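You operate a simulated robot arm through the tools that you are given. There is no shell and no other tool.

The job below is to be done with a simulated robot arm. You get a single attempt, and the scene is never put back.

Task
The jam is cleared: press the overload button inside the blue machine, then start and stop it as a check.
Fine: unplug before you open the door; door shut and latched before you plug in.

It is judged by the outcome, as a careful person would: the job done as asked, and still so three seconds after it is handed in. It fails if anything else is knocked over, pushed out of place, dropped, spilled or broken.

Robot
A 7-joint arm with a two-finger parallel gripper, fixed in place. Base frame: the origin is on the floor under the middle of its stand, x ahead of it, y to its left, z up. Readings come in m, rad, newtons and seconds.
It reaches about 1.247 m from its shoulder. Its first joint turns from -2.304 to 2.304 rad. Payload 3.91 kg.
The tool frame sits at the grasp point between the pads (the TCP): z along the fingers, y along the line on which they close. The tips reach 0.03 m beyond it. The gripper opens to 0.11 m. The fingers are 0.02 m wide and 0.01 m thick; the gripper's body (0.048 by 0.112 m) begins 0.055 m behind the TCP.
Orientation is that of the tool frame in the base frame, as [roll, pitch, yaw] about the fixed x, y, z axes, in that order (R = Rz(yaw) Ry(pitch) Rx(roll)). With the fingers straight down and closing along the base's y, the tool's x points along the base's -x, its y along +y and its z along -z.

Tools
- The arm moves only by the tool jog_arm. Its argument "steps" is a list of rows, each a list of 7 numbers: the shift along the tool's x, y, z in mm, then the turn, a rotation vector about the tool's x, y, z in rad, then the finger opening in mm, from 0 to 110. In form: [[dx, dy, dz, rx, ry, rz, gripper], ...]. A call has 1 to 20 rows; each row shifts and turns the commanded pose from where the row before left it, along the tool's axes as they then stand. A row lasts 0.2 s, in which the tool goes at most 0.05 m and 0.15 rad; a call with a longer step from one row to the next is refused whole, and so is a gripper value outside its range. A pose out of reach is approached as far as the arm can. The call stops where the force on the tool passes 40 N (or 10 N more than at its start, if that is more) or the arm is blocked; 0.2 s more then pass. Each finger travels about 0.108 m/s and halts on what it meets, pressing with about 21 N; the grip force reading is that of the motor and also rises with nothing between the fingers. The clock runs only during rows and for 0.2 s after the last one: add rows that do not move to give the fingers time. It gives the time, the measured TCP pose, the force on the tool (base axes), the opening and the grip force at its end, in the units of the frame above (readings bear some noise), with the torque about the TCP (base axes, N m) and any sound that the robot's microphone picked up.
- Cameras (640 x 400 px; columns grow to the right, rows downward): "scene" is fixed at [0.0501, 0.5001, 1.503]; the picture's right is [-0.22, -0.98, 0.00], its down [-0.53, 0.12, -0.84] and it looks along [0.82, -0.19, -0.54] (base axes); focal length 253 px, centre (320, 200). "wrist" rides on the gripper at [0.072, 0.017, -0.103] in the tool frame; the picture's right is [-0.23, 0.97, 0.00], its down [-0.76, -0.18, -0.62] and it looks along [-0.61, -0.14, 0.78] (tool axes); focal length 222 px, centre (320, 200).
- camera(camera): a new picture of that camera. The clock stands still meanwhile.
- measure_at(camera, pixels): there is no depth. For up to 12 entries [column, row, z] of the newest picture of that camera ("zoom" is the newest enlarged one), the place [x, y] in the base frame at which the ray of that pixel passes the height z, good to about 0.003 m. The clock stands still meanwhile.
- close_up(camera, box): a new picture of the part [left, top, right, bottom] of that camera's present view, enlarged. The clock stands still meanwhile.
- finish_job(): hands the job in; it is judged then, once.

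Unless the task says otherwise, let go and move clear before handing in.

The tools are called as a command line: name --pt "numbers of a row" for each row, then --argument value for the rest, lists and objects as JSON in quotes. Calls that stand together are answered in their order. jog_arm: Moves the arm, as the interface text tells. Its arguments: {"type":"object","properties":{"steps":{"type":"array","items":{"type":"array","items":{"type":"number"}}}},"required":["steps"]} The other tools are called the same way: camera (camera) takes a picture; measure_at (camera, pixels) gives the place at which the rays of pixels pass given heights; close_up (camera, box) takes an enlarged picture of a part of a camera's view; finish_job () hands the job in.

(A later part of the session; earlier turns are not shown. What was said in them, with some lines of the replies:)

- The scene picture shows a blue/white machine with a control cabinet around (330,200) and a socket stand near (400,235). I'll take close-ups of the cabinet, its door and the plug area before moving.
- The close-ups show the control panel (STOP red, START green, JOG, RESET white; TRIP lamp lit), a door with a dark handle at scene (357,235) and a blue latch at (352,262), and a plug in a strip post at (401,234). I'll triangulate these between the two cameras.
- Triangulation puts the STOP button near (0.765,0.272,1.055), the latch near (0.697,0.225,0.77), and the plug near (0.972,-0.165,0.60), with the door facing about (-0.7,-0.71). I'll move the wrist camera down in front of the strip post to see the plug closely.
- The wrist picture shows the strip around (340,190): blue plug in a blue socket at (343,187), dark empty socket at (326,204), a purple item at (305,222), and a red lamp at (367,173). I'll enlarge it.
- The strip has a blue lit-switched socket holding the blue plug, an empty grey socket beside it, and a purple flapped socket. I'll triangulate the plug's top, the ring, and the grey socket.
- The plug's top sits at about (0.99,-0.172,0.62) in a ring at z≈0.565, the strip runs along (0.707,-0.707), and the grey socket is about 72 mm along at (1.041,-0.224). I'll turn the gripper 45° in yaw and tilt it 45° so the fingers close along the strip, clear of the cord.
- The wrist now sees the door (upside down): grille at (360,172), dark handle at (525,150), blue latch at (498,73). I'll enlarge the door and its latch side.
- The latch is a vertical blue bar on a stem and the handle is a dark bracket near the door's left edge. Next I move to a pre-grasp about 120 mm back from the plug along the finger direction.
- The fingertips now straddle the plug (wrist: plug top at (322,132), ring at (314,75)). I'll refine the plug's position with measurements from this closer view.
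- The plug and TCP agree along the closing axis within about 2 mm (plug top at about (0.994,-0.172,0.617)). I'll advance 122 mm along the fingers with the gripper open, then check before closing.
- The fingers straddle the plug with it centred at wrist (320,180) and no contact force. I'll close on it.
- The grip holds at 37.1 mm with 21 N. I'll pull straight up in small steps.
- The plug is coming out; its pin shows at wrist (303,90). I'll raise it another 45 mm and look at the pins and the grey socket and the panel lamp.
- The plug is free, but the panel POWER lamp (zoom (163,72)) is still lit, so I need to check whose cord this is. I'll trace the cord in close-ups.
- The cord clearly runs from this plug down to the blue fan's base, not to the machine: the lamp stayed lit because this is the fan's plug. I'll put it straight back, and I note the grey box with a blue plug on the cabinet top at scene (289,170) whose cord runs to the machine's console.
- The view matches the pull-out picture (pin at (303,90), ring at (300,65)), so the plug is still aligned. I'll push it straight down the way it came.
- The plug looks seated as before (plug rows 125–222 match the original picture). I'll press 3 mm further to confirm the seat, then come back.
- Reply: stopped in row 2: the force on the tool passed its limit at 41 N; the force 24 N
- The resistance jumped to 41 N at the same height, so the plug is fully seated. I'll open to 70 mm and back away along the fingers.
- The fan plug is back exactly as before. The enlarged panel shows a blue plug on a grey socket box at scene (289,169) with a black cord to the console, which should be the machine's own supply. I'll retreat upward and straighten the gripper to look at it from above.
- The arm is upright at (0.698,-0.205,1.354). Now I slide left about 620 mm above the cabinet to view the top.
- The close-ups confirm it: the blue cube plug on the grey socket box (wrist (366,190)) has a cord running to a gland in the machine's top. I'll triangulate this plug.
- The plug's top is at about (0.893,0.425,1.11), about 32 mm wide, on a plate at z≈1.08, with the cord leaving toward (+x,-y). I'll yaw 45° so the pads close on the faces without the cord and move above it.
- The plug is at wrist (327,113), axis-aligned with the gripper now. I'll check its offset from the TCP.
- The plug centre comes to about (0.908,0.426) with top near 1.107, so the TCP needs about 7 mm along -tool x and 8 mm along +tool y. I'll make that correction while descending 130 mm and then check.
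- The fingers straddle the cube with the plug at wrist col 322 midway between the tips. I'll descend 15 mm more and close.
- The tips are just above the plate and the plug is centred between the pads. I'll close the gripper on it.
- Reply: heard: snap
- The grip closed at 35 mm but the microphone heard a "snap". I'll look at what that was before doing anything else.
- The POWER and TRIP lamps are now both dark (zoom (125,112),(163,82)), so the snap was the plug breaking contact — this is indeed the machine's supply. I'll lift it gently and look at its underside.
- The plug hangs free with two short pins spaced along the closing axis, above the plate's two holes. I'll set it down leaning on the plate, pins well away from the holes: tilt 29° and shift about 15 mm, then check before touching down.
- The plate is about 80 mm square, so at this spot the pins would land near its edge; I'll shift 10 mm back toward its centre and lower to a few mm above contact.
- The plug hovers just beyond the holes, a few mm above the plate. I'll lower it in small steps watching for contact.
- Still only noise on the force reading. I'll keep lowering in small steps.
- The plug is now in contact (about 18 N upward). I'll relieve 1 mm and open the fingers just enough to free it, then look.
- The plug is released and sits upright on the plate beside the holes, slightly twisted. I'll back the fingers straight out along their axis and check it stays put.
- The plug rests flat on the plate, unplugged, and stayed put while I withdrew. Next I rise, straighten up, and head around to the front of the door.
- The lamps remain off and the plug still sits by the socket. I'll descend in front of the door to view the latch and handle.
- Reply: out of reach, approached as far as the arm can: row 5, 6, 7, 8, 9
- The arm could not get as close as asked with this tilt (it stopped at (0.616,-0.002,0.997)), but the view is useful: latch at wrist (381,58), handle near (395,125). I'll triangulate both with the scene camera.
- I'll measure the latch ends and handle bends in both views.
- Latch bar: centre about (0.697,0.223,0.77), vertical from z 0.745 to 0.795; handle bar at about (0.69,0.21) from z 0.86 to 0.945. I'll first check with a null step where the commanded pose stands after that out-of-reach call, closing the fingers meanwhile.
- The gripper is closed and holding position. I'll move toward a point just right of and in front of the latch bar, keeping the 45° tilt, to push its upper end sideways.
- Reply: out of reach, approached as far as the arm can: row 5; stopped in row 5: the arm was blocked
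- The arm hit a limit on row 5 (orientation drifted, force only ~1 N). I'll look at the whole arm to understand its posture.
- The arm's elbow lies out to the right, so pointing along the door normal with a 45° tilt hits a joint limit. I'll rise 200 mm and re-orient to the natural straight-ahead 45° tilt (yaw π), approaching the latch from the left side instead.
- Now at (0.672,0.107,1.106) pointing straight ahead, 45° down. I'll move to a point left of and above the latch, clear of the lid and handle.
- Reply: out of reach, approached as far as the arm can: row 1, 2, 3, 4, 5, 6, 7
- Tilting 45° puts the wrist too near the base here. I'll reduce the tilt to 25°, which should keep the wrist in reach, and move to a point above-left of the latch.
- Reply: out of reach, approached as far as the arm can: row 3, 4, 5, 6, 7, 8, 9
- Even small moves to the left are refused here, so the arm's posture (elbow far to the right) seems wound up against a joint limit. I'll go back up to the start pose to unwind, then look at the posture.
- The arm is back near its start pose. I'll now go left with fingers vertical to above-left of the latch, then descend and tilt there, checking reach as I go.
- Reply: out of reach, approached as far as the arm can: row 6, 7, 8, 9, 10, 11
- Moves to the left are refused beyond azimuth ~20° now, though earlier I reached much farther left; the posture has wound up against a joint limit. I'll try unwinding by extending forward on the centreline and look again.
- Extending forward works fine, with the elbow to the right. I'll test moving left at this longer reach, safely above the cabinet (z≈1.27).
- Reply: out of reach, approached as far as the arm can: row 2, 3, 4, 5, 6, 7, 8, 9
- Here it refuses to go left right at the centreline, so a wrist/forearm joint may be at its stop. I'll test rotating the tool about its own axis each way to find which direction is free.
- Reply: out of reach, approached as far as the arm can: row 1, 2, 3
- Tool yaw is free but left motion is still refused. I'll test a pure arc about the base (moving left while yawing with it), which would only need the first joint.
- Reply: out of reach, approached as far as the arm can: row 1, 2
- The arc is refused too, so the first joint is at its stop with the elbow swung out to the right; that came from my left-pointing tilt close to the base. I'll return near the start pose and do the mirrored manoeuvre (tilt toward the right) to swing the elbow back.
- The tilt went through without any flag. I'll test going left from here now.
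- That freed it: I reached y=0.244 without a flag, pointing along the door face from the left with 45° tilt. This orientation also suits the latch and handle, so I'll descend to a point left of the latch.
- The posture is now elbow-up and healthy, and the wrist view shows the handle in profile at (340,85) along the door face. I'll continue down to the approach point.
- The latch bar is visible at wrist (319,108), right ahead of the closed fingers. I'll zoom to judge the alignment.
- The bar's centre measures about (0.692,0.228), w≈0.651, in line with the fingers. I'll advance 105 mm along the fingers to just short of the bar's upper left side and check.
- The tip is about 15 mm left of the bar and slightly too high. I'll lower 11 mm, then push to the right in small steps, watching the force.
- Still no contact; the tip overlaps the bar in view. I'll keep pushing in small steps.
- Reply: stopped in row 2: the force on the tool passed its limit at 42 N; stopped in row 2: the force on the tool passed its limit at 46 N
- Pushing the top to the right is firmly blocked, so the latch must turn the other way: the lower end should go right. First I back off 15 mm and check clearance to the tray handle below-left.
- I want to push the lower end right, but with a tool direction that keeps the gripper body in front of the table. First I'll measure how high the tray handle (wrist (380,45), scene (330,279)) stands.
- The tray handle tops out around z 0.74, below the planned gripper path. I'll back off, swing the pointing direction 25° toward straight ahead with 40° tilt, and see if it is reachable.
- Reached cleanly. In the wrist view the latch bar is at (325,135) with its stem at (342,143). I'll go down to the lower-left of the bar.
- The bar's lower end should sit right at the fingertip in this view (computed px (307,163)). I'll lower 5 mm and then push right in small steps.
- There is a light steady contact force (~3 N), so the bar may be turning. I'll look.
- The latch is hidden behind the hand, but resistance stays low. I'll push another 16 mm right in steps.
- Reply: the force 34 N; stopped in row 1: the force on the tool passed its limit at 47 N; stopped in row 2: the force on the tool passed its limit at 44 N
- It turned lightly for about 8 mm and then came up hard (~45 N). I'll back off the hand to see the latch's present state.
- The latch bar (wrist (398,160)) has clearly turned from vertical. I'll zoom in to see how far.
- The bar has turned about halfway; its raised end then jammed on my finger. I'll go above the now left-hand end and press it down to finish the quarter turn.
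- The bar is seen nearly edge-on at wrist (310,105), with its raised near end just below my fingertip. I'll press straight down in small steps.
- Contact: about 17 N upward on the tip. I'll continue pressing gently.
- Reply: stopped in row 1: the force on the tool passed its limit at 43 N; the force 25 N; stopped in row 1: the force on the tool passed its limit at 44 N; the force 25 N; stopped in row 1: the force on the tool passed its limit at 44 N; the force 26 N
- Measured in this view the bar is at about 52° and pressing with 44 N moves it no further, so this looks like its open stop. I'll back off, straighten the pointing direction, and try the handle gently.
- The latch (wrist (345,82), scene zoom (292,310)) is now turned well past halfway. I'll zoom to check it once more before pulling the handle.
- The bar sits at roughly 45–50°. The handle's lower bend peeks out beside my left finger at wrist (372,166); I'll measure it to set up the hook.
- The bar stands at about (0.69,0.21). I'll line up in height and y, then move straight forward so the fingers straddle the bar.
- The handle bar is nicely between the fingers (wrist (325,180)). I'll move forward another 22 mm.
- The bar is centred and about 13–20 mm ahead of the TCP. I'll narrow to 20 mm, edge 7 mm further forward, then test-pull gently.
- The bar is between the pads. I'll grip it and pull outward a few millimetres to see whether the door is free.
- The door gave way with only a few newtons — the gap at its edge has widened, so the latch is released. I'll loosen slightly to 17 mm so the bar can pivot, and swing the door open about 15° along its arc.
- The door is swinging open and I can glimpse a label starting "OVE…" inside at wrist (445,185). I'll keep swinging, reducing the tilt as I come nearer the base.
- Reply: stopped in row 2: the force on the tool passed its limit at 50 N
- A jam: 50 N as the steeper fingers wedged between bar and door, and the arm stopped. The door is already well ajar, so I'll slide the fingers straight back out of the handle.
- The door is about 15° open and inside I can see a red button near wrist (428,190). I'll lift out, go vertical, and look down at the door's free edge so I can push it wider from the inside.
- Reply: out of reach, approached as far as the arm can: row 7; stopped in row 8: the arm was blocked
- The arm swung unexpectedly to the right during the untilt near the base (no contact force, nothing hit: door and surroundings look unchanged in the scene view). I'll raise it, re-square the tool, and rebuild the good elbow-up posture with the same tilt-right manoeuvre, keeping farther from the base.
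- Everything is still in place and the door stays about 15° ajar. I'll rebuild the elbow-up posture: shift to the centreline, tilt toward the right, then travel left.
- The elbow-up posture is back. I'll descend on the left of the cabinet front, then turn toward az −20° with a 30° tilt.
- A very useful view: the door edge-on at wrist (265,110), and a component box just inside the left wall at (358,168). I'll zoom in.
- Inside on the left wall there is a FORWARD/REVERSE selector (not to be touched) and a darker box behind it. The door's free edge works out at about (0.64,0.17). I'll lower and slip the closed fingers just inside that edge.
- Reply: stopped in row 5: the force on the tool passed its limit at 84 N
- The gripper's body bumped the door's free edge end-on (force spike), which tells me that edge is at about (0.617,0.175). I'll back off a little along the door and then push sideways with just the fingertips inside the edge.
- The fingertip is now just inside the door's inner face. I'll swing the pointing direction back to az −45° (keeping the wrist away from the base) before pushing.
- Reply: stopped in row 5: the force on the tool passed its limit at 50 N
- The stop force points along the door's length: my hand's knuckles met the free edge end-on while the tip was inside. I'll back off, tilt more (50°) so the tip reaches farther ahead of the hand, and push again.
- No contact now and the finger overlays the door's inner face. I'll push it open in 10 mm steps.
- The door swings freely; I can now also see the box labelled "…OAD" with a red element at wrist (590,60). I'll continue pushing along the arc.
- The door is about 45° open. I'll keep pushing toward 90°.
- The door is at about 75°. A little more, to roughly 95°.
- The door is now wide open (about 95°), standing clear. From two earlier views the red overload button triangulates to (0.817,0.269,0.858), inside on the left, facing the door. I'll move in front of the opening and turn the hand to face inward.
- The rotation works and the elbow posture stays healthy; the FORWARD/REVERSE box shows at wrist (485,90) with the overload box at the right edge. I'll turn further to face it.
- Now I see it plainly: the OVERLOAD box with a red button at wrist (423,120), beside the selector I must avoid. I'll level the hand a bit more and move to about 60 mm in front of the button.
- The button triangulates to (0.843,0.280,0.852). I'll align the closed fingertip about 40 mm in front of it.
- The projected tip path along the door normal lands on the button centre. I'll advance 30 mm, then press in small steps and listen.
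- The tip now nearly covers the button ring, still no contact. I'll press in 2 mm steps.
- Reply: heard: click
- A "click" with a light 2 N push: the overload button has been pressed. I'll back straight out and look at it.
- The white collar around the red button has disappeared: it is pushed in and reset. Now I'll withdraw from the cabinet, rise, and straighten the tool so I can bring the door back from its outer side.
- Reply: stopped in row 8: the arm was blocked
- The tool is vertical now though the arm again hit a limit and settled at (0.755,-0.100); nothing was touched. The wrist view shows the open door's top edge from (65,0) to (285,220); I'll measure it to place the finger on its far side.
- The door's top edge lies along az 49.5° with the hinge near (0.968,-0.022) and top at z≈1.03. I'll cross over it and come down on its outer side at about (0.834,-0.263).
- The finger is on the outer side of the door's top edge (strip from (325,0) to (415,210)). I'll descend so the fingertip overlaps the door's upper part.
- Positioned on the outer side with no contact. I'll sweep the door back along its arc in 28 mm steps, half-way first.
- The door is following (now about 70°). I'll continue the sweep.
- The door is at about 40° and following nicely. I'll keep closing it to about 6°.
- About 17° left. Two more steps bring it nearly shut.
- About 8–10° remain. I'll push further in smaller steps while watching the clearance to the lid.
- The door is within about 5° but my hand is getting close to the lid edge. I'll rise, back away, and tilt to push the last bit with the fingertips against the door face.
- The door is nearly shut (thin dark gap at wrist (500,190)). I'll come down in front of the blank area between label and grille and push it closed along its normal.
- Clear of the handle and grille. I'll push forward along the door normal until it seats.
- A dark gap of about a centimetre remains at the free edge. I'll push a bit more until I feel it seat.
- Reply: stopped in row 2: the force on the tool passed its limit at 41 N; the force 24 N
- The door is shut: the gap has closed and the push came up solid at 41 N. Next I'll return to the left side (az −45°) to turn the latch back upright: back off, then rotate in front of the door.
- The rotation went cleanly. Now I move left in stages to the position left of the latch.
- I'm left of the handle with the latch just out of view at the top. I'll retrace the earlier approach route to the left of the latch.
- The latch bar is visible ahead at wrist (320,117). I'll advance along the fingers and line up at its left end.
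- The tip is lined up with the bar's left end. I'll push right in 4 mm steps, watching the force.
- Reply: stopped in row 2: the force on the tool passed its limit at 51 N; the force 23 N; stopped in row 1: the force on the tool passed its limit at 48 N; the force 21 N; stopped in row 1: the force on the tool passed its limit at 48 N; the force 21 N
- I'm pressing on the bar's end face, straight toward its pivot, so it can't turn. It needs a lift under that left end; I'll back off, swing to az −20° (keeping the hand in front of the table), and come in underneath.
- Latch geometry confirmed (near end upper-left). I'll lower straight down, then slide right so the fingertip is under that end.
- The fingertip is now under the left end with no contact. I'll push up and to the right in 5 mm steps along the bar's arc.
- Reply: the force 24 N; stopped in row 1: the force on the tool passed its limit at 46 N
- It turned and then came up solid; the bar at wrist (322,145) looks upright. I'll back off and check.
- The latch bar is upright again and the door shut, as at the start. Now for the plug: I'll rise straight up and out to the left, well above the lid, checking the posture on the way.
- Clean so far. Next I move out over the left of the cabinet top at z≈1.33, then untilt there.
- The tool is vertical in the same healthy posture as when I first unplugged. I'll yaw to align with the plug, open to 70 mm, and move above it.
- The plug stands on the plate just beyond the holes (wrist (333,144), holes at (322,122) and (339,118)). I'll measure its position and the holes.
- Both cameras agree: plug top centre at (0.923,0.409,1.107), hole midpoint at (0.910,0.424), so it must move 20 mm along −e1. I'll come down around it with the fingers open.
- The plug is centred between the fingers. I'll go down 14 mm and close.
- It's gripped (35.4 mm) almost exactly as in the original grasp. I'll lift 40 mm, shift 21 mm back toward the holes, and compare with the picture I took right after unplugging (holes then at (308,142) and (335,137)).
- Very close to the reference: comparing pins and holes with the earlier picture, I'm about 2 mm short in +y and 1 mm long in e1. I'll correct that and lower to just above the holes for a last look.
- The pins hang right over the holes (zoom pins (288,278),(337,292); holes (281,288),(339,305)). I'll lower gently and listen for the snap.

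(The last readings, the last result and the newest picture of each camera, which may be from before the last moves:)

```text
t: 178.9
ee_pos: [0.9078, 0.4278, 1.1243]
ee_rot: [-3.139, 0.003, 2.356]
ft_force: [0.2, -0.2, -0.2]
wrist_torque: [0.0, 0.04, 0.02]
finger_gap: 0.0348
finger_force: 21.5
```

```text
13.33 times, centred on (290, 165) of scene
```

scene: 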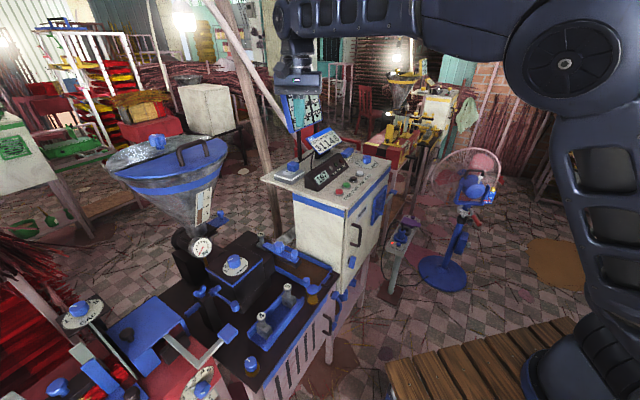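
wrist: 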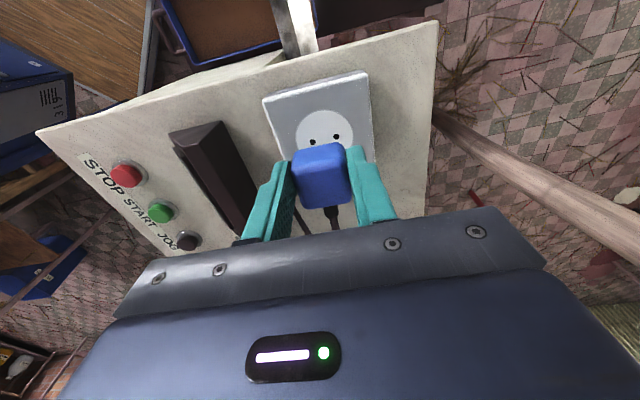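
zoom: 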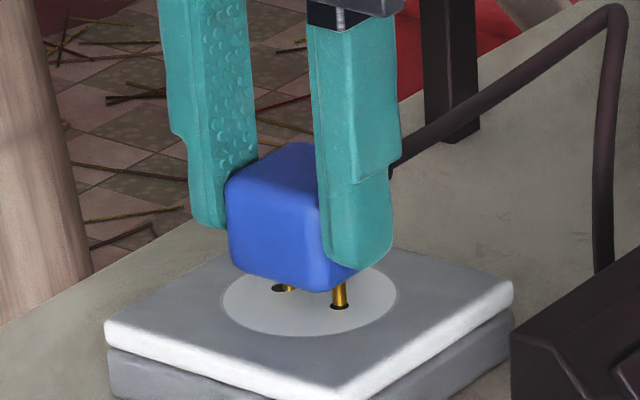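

The right pin is meeting its hole. I'll keep lowering in small steps.

jog_arm --pt "0 0 2 0 0 0 10" --pt "0 0 2 0 0 0 10"

jog_arm --pt "0 0 2 0 0 0 10" --pt "0 0 2 0 0 0 10"

close_up --camera "scene" --box '[270, 150, 310, 180]'

```text
t: 179.5
ee_pos: [0.9083, 0.4287, 1.121]
ee_rot: [-3.139, 0.002, 2.356]
ft_force: [-0.2, -0.5, -0.7]
wrist_torque: [0.0, 0.01, -0.03]
finger_gap: 0.0353
finger_force: 21.2
```

```text
t: 180.1
ee_pos: [0.9073, 0.4294, 1.1162]
ee_rot: [-3.139, 0.004, 2.356]
ft_force: [-0.5, 0.4, -1.2]
wrist_torque: [0.0, -0.05, -0.01]
finger_gap: 0.035
finger_force: 21.0
```

```text
13.33 times, centred on (290, 165) of scene
```

zoom: 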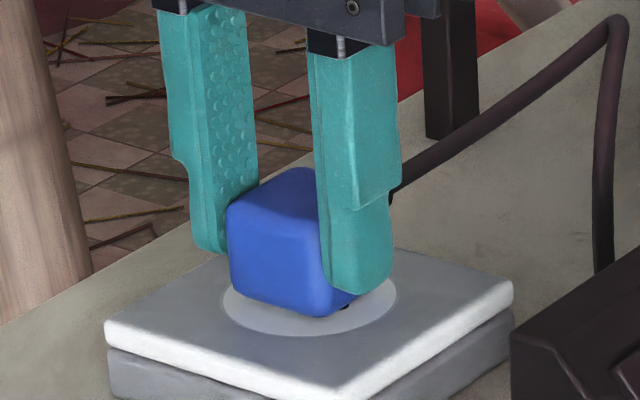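

Nearly down with no resistance. I'll continue until it seats.

jog_arm --pt "0 0 1.5 0 0 0 10" --pt "0 0 1.5 0 0 0 10"

jog_arm --pt "0 0 1.5 0 0 0 10" --pt "0 0 1 0 0 0 10"

close_up --camera "scene" --box '[260, 140, 360, 200]'

```text
t: 180.7
ee_pos: [0.9068, 0.4301, 1.1155]
ee_rot: [3.141, 0.003, 2.358]
ft_force: [0.6, 6.0, 8.7]
wrist_torque: [0.22, -0.06, -0.05]
finger_gap: 0.0354
finger_force: 20.8
heard: snap
```

```text
t: 181.3
ee_pos: [0.908, 0.4304, 1.1105]
ee_rot: [3.141, 0.002, 2.358]
ft_force: [10.2, 14.0, 16.9]
wrist_torque: [0.39, -0.31, -0.01]
finger_gap: 0.0356
finger_force: 20.8
```

```text
6.40 times, centred on (310, 170) of scene
```

zoom: 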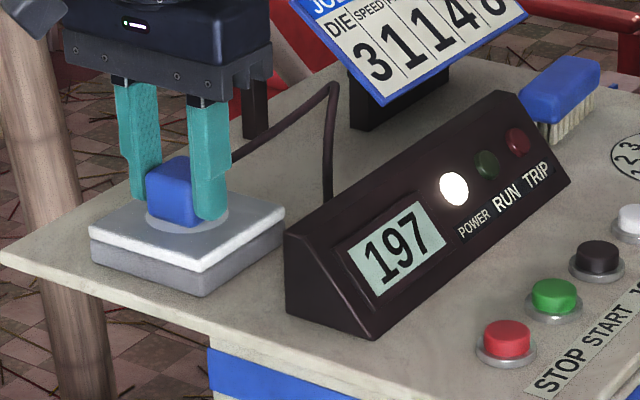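

Snap heard and the POWER lamp is lit with TRIP out: the plug is in. I'll relieve the side load by about a millimetre, then open and lift off.

jog_arm --pt "0 0.8 -1.2 0 0 0 10" --pt "0 0.6 -0.8 0 0 0 10"

```text
t: 181.9
ee_pos: [0.9074, 0.4283, 1.112]
ee_rot: [-3.136, 0.005, 2.355]
ft_force: [-0.9, -0.4, -0.6]
wrist_torque: [0.01, -0.01, -0.01]
finger_gap: 0.0354
finger_force: 20.6
heard: snap
```

Another snap as the force vanished — I need to check whether it came out.

close_up --camera "scene" --box '[260, 140, 360, 200]'

close_up --camera "scene" --box '[270, 150, 310, 180]'

```text
6.40 times, centred on (310, 170) of scene
```

zoom: 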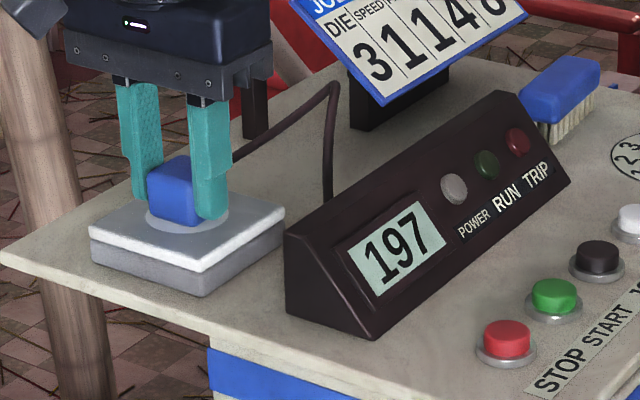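

```text
13.33 times, centred on (290, 165) of scene
```

zoom: 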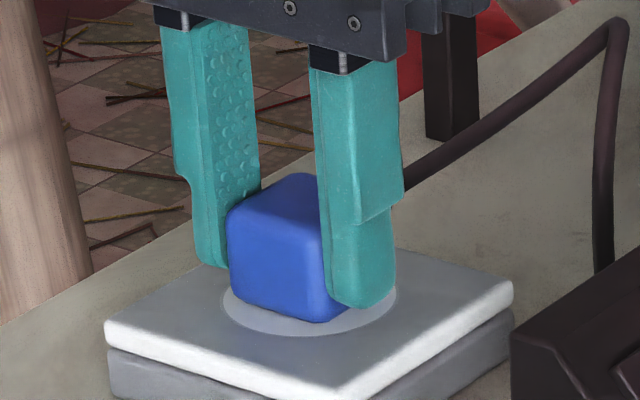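

The lamp is out again: the upward relief broke contact. The seating forces showed the socket centre is about 2 mm farther in +y, so I'll shift there, press down until it snaps, and then open without moving.

jog_arm --pt "0 2 0 0 0 0 10" --pt "0 0 1 0 0 0 10"

jog_arm --pt "0 0 1 0 0 0 10"

```text
t: 182.5
ee_pos: [0.9099, 0.4311, 1.1129]
ee_rot: [-3.136, 0.003, 2.356]
ft_force: [-0.4, -0.3, 0.3]
wrist_torque: [0.01, -0.01, 0.0]
finger_gap: 0.0353
finger_force: 21.0
```

```text
t: 182.9
ee_pos: [0.9092, 0.4314, 1.1111]
ee_rot: [-3.138, 0.004, 2.357]
ft_force: [0.3, -0.4, 4.3]
wrist_torque: [-0.07, 0.03, -0.01]
finger_gap: 0.0352
finger_force: 21.4
```

jog_arm --pt "0 0 1 0 0 0 10"

close_up --camera "scene" --box '[260, 140, 360, 200]'

```text
t: 183.3
ee_pos: [0.911, 0.4309, 1.1116]
ee_rot: [-3.141, 0.004, 2.357]
ft_force: [1.9, 1.2, 12.3]
wrist_torque: [-0.03, -0.07, -0.02]
finger_gap: 0.0353
finger_force: 21.0
```

```text
6.40 times, centred on (310, 170) of scene
```

zoom: 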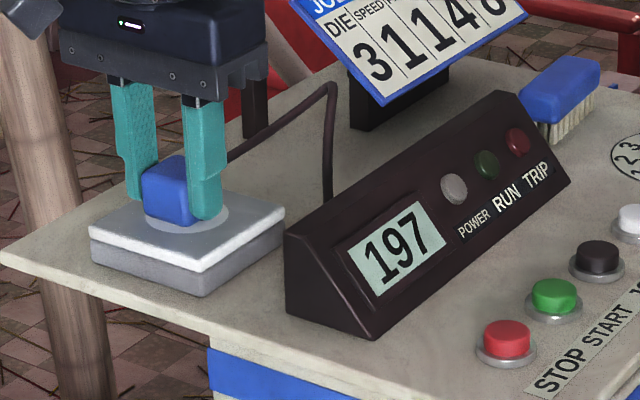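

No power yet: I overshot; comparing with the snapped picture the seat is about 2.5 mm back. I'll unload, shift back, and press again.

jog_arm --pt "0 0 -2 0 0 0 10" --pt "0 -2.4 0 0 0 0 10" --pt "0 0 1 0 0 0 10"

jog_arm --pt "0 0 1 0 0 0 10"

close_up --camera "scene" --box '[260, 140, 360, 200]'

```text
t: 184.1
ee_pos: [0.9089, 0.43, 1.1116]
ee_rot: [-3.14, 0.004, 2.358]
ft_force: [-0.3, 3.0, 7.5]
wrist_torque: [0.08, 0.0, 0.03]
finger_gap: 0.0353
finger_force: 21.1
```

```text
t: 184.5
ee_pos: [0.9076, 0.4293, 1.1115]
ee_rot: [-3.14, 0.003, 2.356]
ft_force: [0.6, 2.2, 14.1]
wrist_torque: [0.05, -0.05, -0.02]
finger_gap: 0.0352
finger_force: 20.8
```

```text
6.40 times, centred on (310, 170) of scene
```

zoom: 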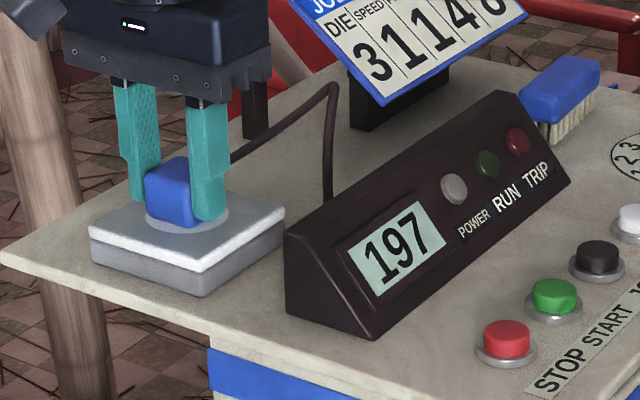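

Pressing 14 N without a snap: it may need to be drawn clear before it will latch again. I'll lift 25 mm and re-insert at this lateral position.

jog_arm --pt "0 0 -8 0 0 0 10" --pt "0 0 -8 0 0 0 10" --pt "0 0 -9 0 0 0 10"

close_up --camera "scene" --box '[270, 150, 310, 180]'

close_up --camera "wrist" --box '[270, 100, 370, 220]'

```text
t: 185.3
ee_pos: [0.9084, 0.4298, 1.1352]
ee_rot: [-3.138, 0.003, 2.356]
ft_force: [0.5, -0.6, -1.3]
wrist_torque: [0.01, 0.01, 0.04]
finger_gap: 0.0352
finger_force: 20.4
```

```text
13.33 times, centred on (290, 165) of scene
```

zoom: 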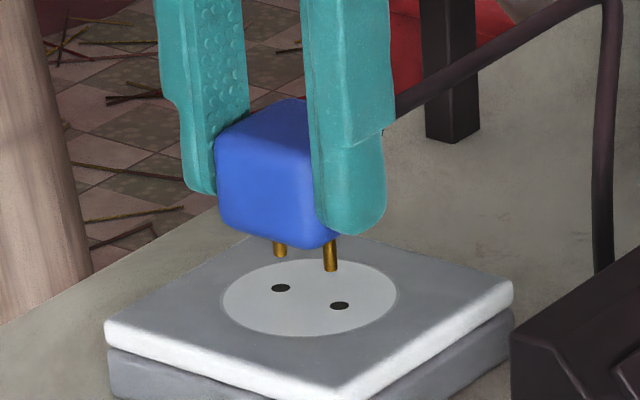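

```text
3.33 times, centred on (320, 160) of wrist
```

zoom: 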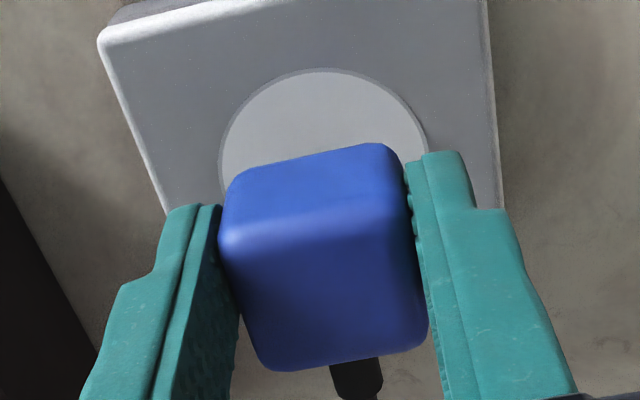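

Pins look lined up left-right. By the seating forces the lateral position is now right, so I'll re-insert from here.

jog_arm --pt "0 0 7 0 0 0 10" --pt "0 0 7 0 0 0 10" --pt "0 0 4 0 0 0 10"

jog_arm --pt "0 0 1.5 0 0 0 10" --pt "0 0 1.5 0 0 0 10"

jog_arm --pt "0 0 1.2 0 0 0 10" --pt "0 0 1.2 0 0 0 10"

```text
t: 186.1
ee_pos: [0.908, 0.4294, 1.1168]
ee_rot: [-3.137, 0.004, 2.357]
ft_force: [-0.9, 0.0, -1.2]
wrist_torque: [0.01, 0.03, 0.03]
finger_gap: 0.0352
finger_force: 21.0
```

```text
t: 186.7
ee_pos: [0.9089, 0.4294, 1.1142]
ee_rot: [-3.136, 0.004, 2.356]
ft_force: [0.4, -0.3, -0.9]
wrist_torque: [-0.01, 0.0, 0.0]
finger_gap: 0.0352
finger_force: 21.2
```

```text
t: 187.3
ee_pos: [0.9083, 0.4289, 1.1119]
ee_rot: [-3.139, 0.003, 2.357]
ft_force: [0.0, 0.3, -1.2]
wrist_torque: [-0.01, -0.01, 0.03]
finger_gap: 0.0351
finger_force: 21.0
```

jog_arm --pt "0 0 1.2 0 0 0 10" --pt "0 0 0.8 0 0 0 10"

close_up --camera "scene" --box '[260, 140, 360, 200]'

close_up --camera "scene" --box '[270, 150, 310, 180]'

```text
t: 187.9
ee_pos: [0.9083, 0.429, 1.1114]
ee_rot: [-3.139, 0.004, 2.356]
ft_force: [-5.3, -2.5, 15.1]
wrist_torque: [-0.07, 0.17, 0.01]
finger_gap: 0.0353
finger_force: 20.7
heard: snap
```

```text
6.40 times, centred on (310, 170) of scene
```

zoom: 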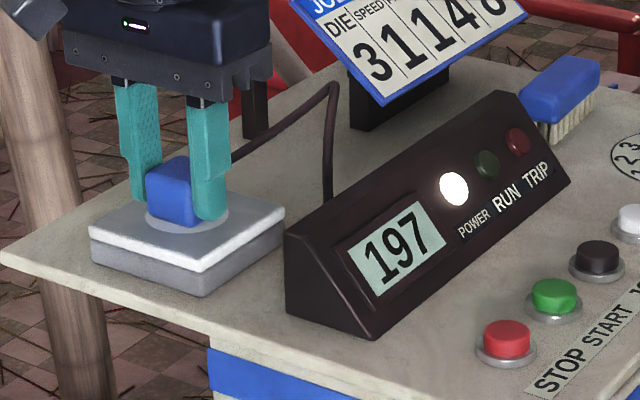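

```text
13.33 times, centred on (290, 165) of scene
```

zoom: 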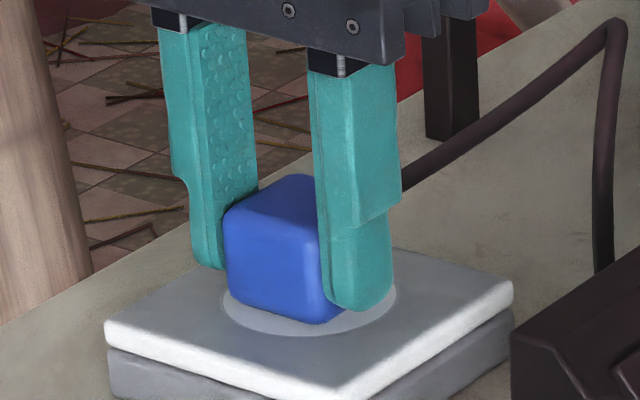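

Snapped in, POWER lit, and side forces are small. I'll just open the fingers without moving the arm.

jog_arm --pt "0 0 0 0 0 0 36" --pt "0 0 0 0 0 0 42" --pt "0 0 0 0 0 0 50" --pt "0 0 0 0 0 0 60" --pt "0 0 0 0 0 0 70"

close_up --camera "scene" --box '[260, 140, 360, 200]'

```text
t: 189.1
ee_pos: [0.9078, 0.4301, 1.11]
ee_rot: [-3.138, 0.005, 2.357]
ft_force: [-0.1, 0.3, -0.6]
wrist_torque: [0.02, 0.01, 0.03]
finger_gap: 0.0702
finger_force: 0.1
```

```text
6.40 times, centred on (310, 170) of scene
```

zoom: 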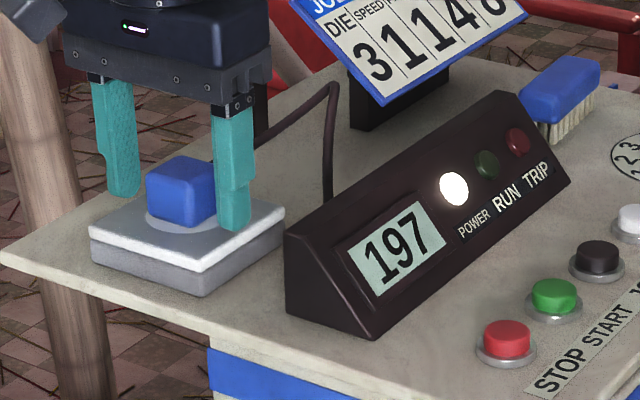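

The machine is powered and the plug stays in. I'll lift straight up, close the fingers, and move over the buttons.

jog_arm --pt "0 0 -20 0 0 0 70" --pt "0 0 -40 0 0 0 70" --pt "0 0 -40 0 0 0 70" --pt "0 0 -40 0 0 0 40" --pt "-5 -30 0 0 0 0 10" --pt "-10 -35 0 0 0 0 0" --pt "-12 -35 0 0 0 0 0" --pt "-12 -35 0 0 0 0 0" --pt "-12 -35 0 0 0 0 0" --pt "-10 -20 0 0 0 0 0"

camera --camera "wrist"

camera --camera "scene"

```text
t: 191.3
ee_pos: [0.8179, 0.2532, 1.2504]
ee_rot: [-3.139, 0.004, 2.355]
ft_force: [0.7, 0.4, -0.3]
wrist_torque: [-0.04, 0.01, -0.02]
finger_gap: 0.0001
finger_force: 21.0
```

```text
taken
```

wrist: 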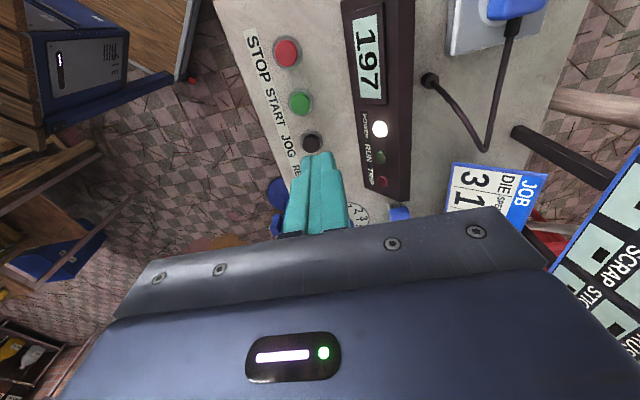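

```text
taken
```

scene: 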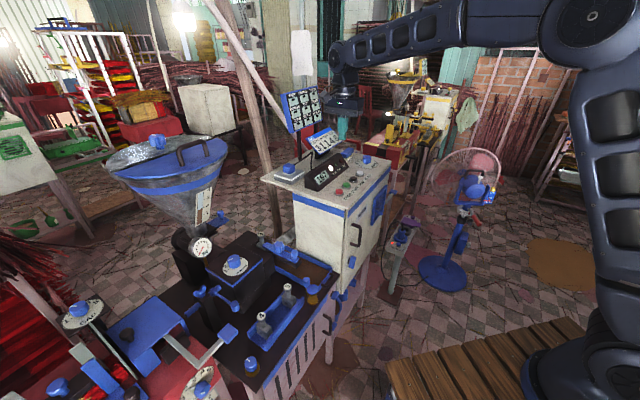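

The buttons are in view: STOP at wrist (287,52), START (300,102), JOG (311,143). I'll measure them in both cameras.

measure_at --camera "wrist" --pixels '[[287, 51, 1.055], [287, 51, 1.065], [300, 101.5, 1.055], [300, 101.5, 1.065], [311, 142, 1.055], [311, 142, 1.065]]'

close_up --camera "scene" --box '[320, 160, 400, 210]'

close_up --camera "wrist" --box '[240, 20, 420, 200]'

```text
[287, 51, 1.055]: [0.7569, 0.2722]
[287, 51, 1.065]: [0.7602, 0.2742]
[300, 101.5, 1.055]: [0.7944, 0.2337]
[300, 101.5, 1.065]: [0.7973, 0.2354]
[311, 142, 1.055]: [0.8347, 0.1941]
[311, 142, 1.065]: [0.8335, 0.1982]
```

```text
8.00 times, centred on (360, 185) of scene
```

zoom: 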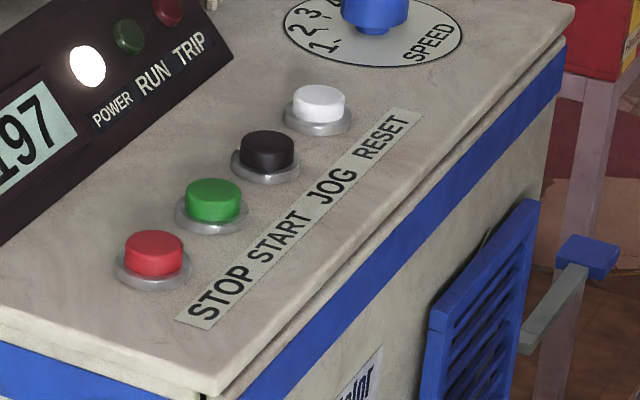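

```text
2.22 times, centred on (330, 110) of wrist
```

zoom: 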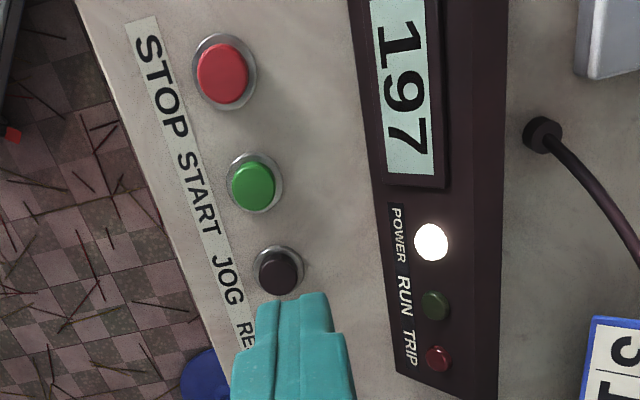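

START's top is at about (0.7965,0.234,1.064), STOP's at (0.758,0.273,1.063); the console ridge (z≈1.10) clears my hand. I'll go down over START to just above it.

jog_arm --pt "0.5 -9.6 20 0 0 0 0" --pt "0.5 -9.6 30 0 0 0 0" --pt "0.5 -9.5 40 0 0 0 0" --pt "0 0 40 0 0 0 0"

camera --camera "wrist"

close_up --camera "scene" --box '[310, 150, 390, 210]'

```text
t: 192.3
ee_pos: [0.7952, 0.231, 1.122]
ee_rot: [-3.14, 0.004, 2.356]
ft_force: [0.7, 1.0, 0.5]
wrist_torque: [0.03, -0.04, 0.03]
finger_gap: 0.0
finger_force: 20.7
```

```text
taken
```

wrist: 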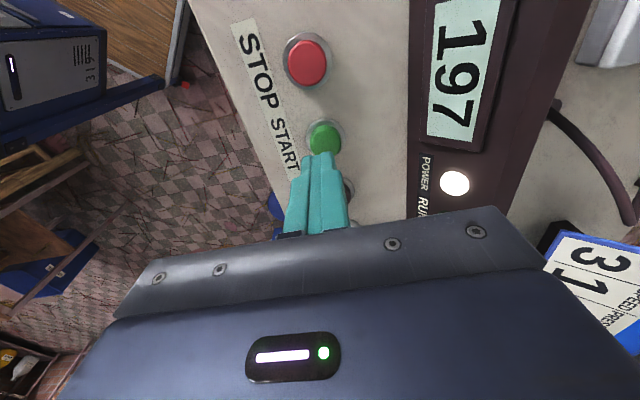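

```text
6.67 times, centred on (350, 180) of scene
```

zoom: 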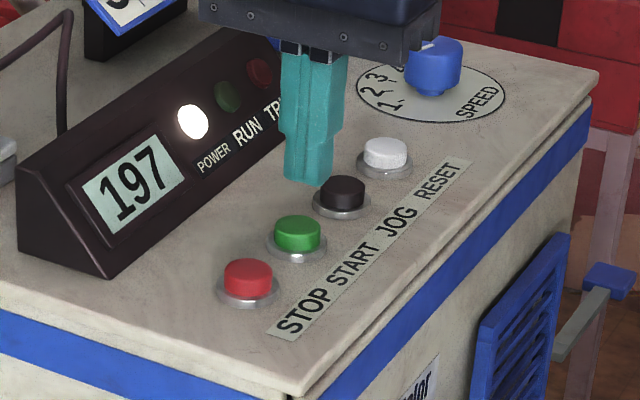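

The tip sits slightly off START's centre (about 3–4 mm in +x and +y of the tool). I'll correct that, then press down in small steps.

jog_arm --pt "3.5 3.5 8 0 0 0 0" --pt "0 0 8 0 0 0 0" --pt "0 0 6 0 0 0 0"

close_up --camera "scene" --box '[320, 160, 370, 200]'

close_up --camera "wrist" --box '[270, 90, 380, 220]'

```text
t: 193.1
ee_pos: [0.7944, 0.2364, 1.0987]
ee_rot: [-3.138, 0.003, 2.355]
ft_force: [0.7, 0.0, -0.6]
wrist_torque: [0.02, 0.02, 0.0]
finger_gap: 0.0001
finger_force: 20.6
```

```text
10.00 times, centred on (345, 180) of scene
```

zoom: 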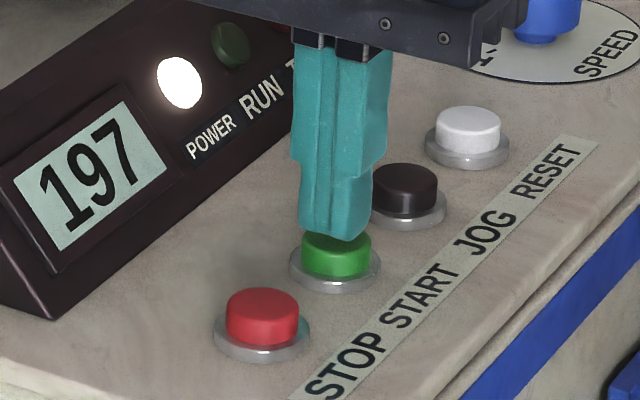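

```text
3.08 times, centred on (325, 155) of wrist
```

zoom: 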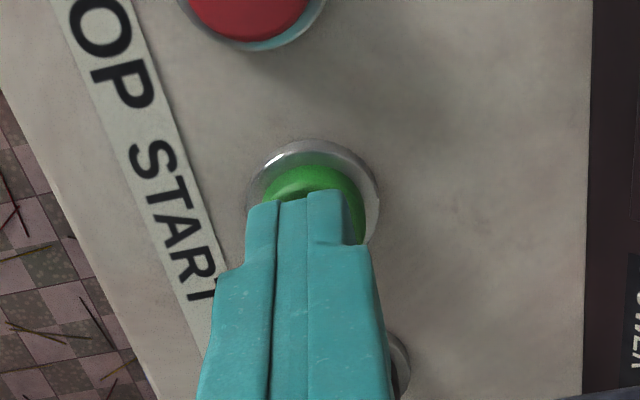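

The tip is over START, a few millimetres above it. Pressing gently now.

jog_arm --pt "0 0 2 0 0 0 0" --pt "0 0 2 0 0 0 0"

jog_arm --pt "0 0 1.5 0 0 0 0" --pt "0 0 1.5 0 0 0 0"

```text
t: 193.7
ee_pos: [0.7956, 0.237, 1.0951]
ee_rot: [-3.138, 0.002, 2.356]
ft_force: [-0.8, -0.3, 0.3]
wrist_torque: [0.0, 0.01, 0.0]
finger_gap: 0.0001
finger_force: 20.9
```

```text
t: 194.3
ee_pos: [0.795, 0.2367, 1.0927]
ee_rot: [-3.137, 0.004, 2.357]
ft_force: [0.4, -0.5, 1.7]
wrist_torque: [0.0, 0.03, -0.02]
finger_gap: 0.0001
finger_force: 21.2
```

jog_arm --pt "0 0 1.5 0 0 0 0"

close_up --camera "scene" --box '[300, 150, 380, 210]'

```text
t: 194.7
ee_pos: [0.795, 0.2365, 1.0913]
ee_rot: [-3.137, 0.003, 2.357]
ft_force: [0.4, -0.7, 1.3]
wrist_torque: [0.02, -0.03, 0.01]
finger_gap: 0.0
finger_force: 21.0
heard: click
```

```text
6.67 times, centred on (340, 180) of scene
```

zoom: 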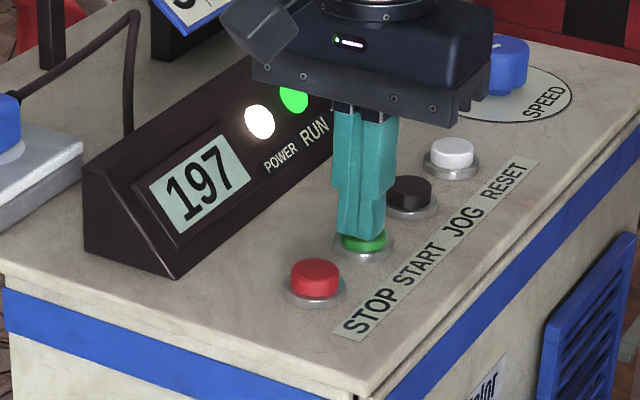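

Click, and the green RUN lamp is on. I'll lift, move 55 mm to STOP, and press it.

jog_arm --pt "0 0 -12 0 0 0 0" --pt "0 0 -15 0 0 0 0" --pt "18.2 0 0 0 0 0 0" --pt "18.2 0 0 0 0 0 0" --pt "18.2 0 0 0 0 0 0" --pt "0 0 10 0 0 0 0" --pt "0 0 9 0 0 0 0"

close_up --camera "scene" --box '[300, 150, 380, 210]'

close_up --camera "wrist" --box '[270, 90, 380, 220]'

```text
t: 196.3
ee_pos: [0.7585, 0.2758, 1.0978]
ee_rot: [-3.138, 0.003, 2.356]
ft_force: [-0.2, -0.1, -0.2]
wrist_torque: [0.0, 0.01, 0.02]
finger_gap: 0.0
finger_force: 20.7
```

```text
6.67 times, centred on (340, 180) of scene
```

zoom: 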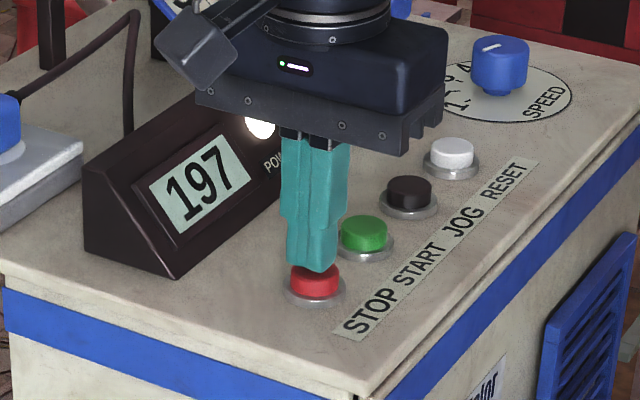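

```text
3.08 times, centred on (325, 155) of wrist
```

zoom: 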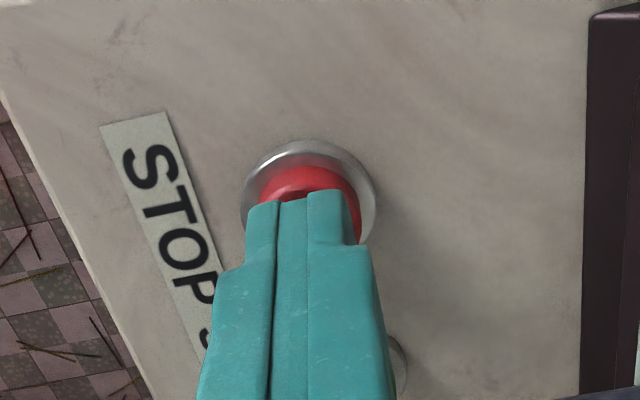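

The tip is right over STOP, just as it was over START. Pressing in small steps.

jog_arm --pt "0 0 2 0 0 0 0" --pt "0 0 2 0 0 0 0"

jog_arm --pt "0 0 1.5 0 0 0 0" --pt "0 0 1.5 0 0 0 0"

```text
t: 196.9
ee_pos: [0.7573, 0.2761, 1.0944]
ee_rot: [-3.137, 0.004, 2.357]
ft_force: [-0.3, 0.2, 0.4]
wrist_torque: [-0.01, -0.01, 0.03]
finger_gap: 0.0
finger_force: 21.1
```

```text
t: 197.5
ee_pos: [0.7572, 0.2753, 1.0905]
ee_rot: [-3.138, 0.003, 2.356]
ft_force: [0.9, 0.1, 0.8]
wrist_torque: [0.0, 0.02, -0.02]
finger_gap: 0.0
finger_force: 21.1
```

jog_arm --pt "0 0 1.2 0 0 0 0"

jog_arm --pt "0 0 0.8 0 0 0 0"

```text
t: 197.9
ee_pos: [0.7568, 0.2751, 1.0897]
ee_rot: [-3.137, 0.003, 2.356]
ft_force: [1.2, -1.2, 1.3]
wrist_torque: [0.0, -0.04, 0.01]
finger_gap: 0.0
finger_force: 20.7
heard: click
```

```text
t: 198.3
ee_pos: [0.7574, 0.2768, 1.089]
ee_rot: [-3.138, 0.003, 2.356]
ft_force: [0.9, 0.2, 2.8]
wrist_torque: [0.02, 0.02, 0.0]
finger_gap: 0.0
finger_force: 20.7
```

STOP clicked. I'll lift away and check the lamps, the door, the latch, the plug and the fan plug.

jog_arm --pt "0 0 -15 0 0 0 0" --pt "0 0 -35 0 0 0 0" --pt "0 0 -40 0 0 0 0" --pt "0 0 -40 0 0 0 0" --pt "0 0 -40 0 0 0 0" --pt "0 0 -40 0 0 0 0"

camera --camera "scene"

close_up --camera "scene" --box '[250, 130, 410, 230]'

close_up --camera "scene" --box '[320, 200, 440, 290]'

```text
t: 199.7
ee_pos: [0.756, 0.2775, 1.2984]
ee_rot: [-3.137, 0.004, 2.357]
ft_force: [-0.4, -0.3, -0.8]
wrist_torque: [-0.02, 0.03, 0.02]
finger_gap: 0.0
finger_force: 21.0
```

```text
taken
```

scene: 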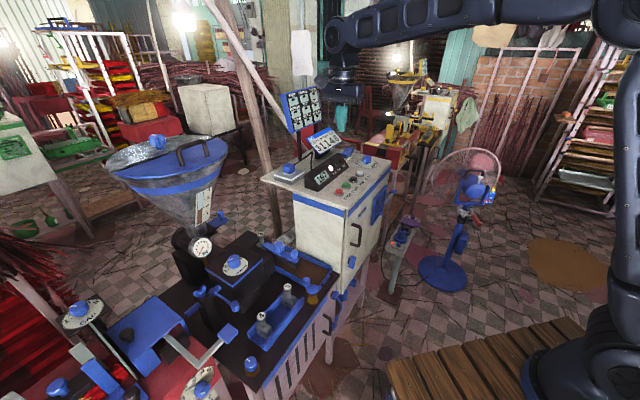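

```text
4.00 times, centred on (330, 180) of scene
```

zoom: 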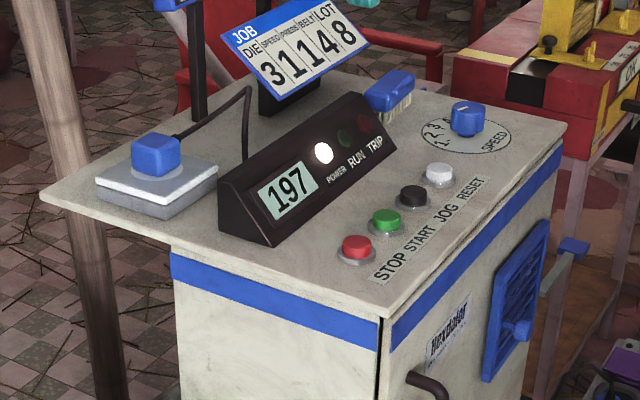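

```text
4.44 times, centred on (380, 245) of scene
```

zoom: 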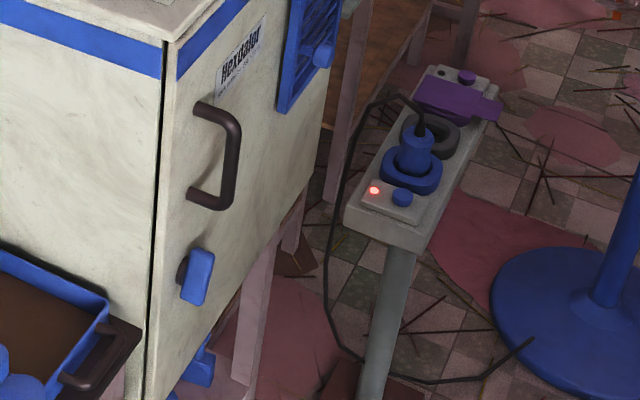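

POWER is on, RUN and TRIP are off, the plug is in, and the fan plug is as before. I'll compare the latch with the same crop I took at the start.

close_up --camera "scene" --box '[325, 205, 405, 285]'

close_up --camera "scene" --box '[335, 250, 365, 275]'

```text
5.00 times, centred on (365, 245) of scene
```

zoom: 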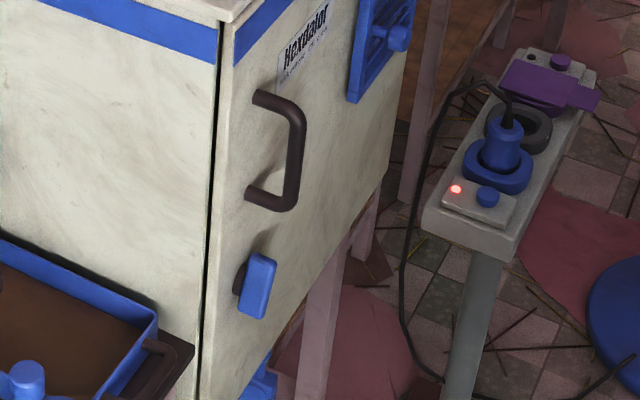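

```text
16.00 times, centred on (350, 262) of scene
```

zoom: 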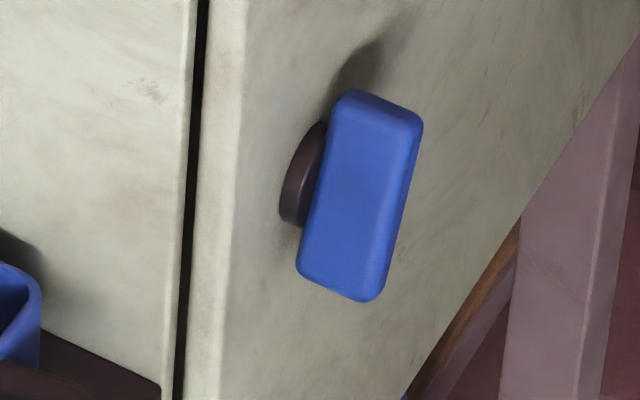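

The latch and door edge match the opening picture exactly. POWER is on, RUN and TRIP are off, the plug is seated, and the arm is clear, so I'm handing in.

finish_job

```text
The job is handed in.
```

The job is done and handed in. I pressed the overload button inside the blue machine, then started and stopped it as a check.

- **Order:** I unplugged the machine before opening the door. The door was shut and the latch upright before I plugged it back in. I judged the latch by its position against the starting picture; I did not tug the handle to test it.
- **Overload:** The button clicked and stayed in. The TRIP lamp is out.
- **Check run:** START lit the green RUN lamp, and STOP put it out. The machine is now powered, with POWER on and RUN and TRIP off.

**Other things that happened:**
- **Fan unplugged by mistake:** I first pulled the blue plug on the floor socket strip, which turned out to be the fan's. I put it back in the same socket and it looks as it did before.
- **Replugging:** The machine's plug popped out once while I was seating it, so power came on briefly and dropped. It went in firmly on a later try and stayed in when I let go.
- **Bumps:** My hand knocked against the door edge a few times while I worked it open, with a peak of about 84 N. I saw no damage.
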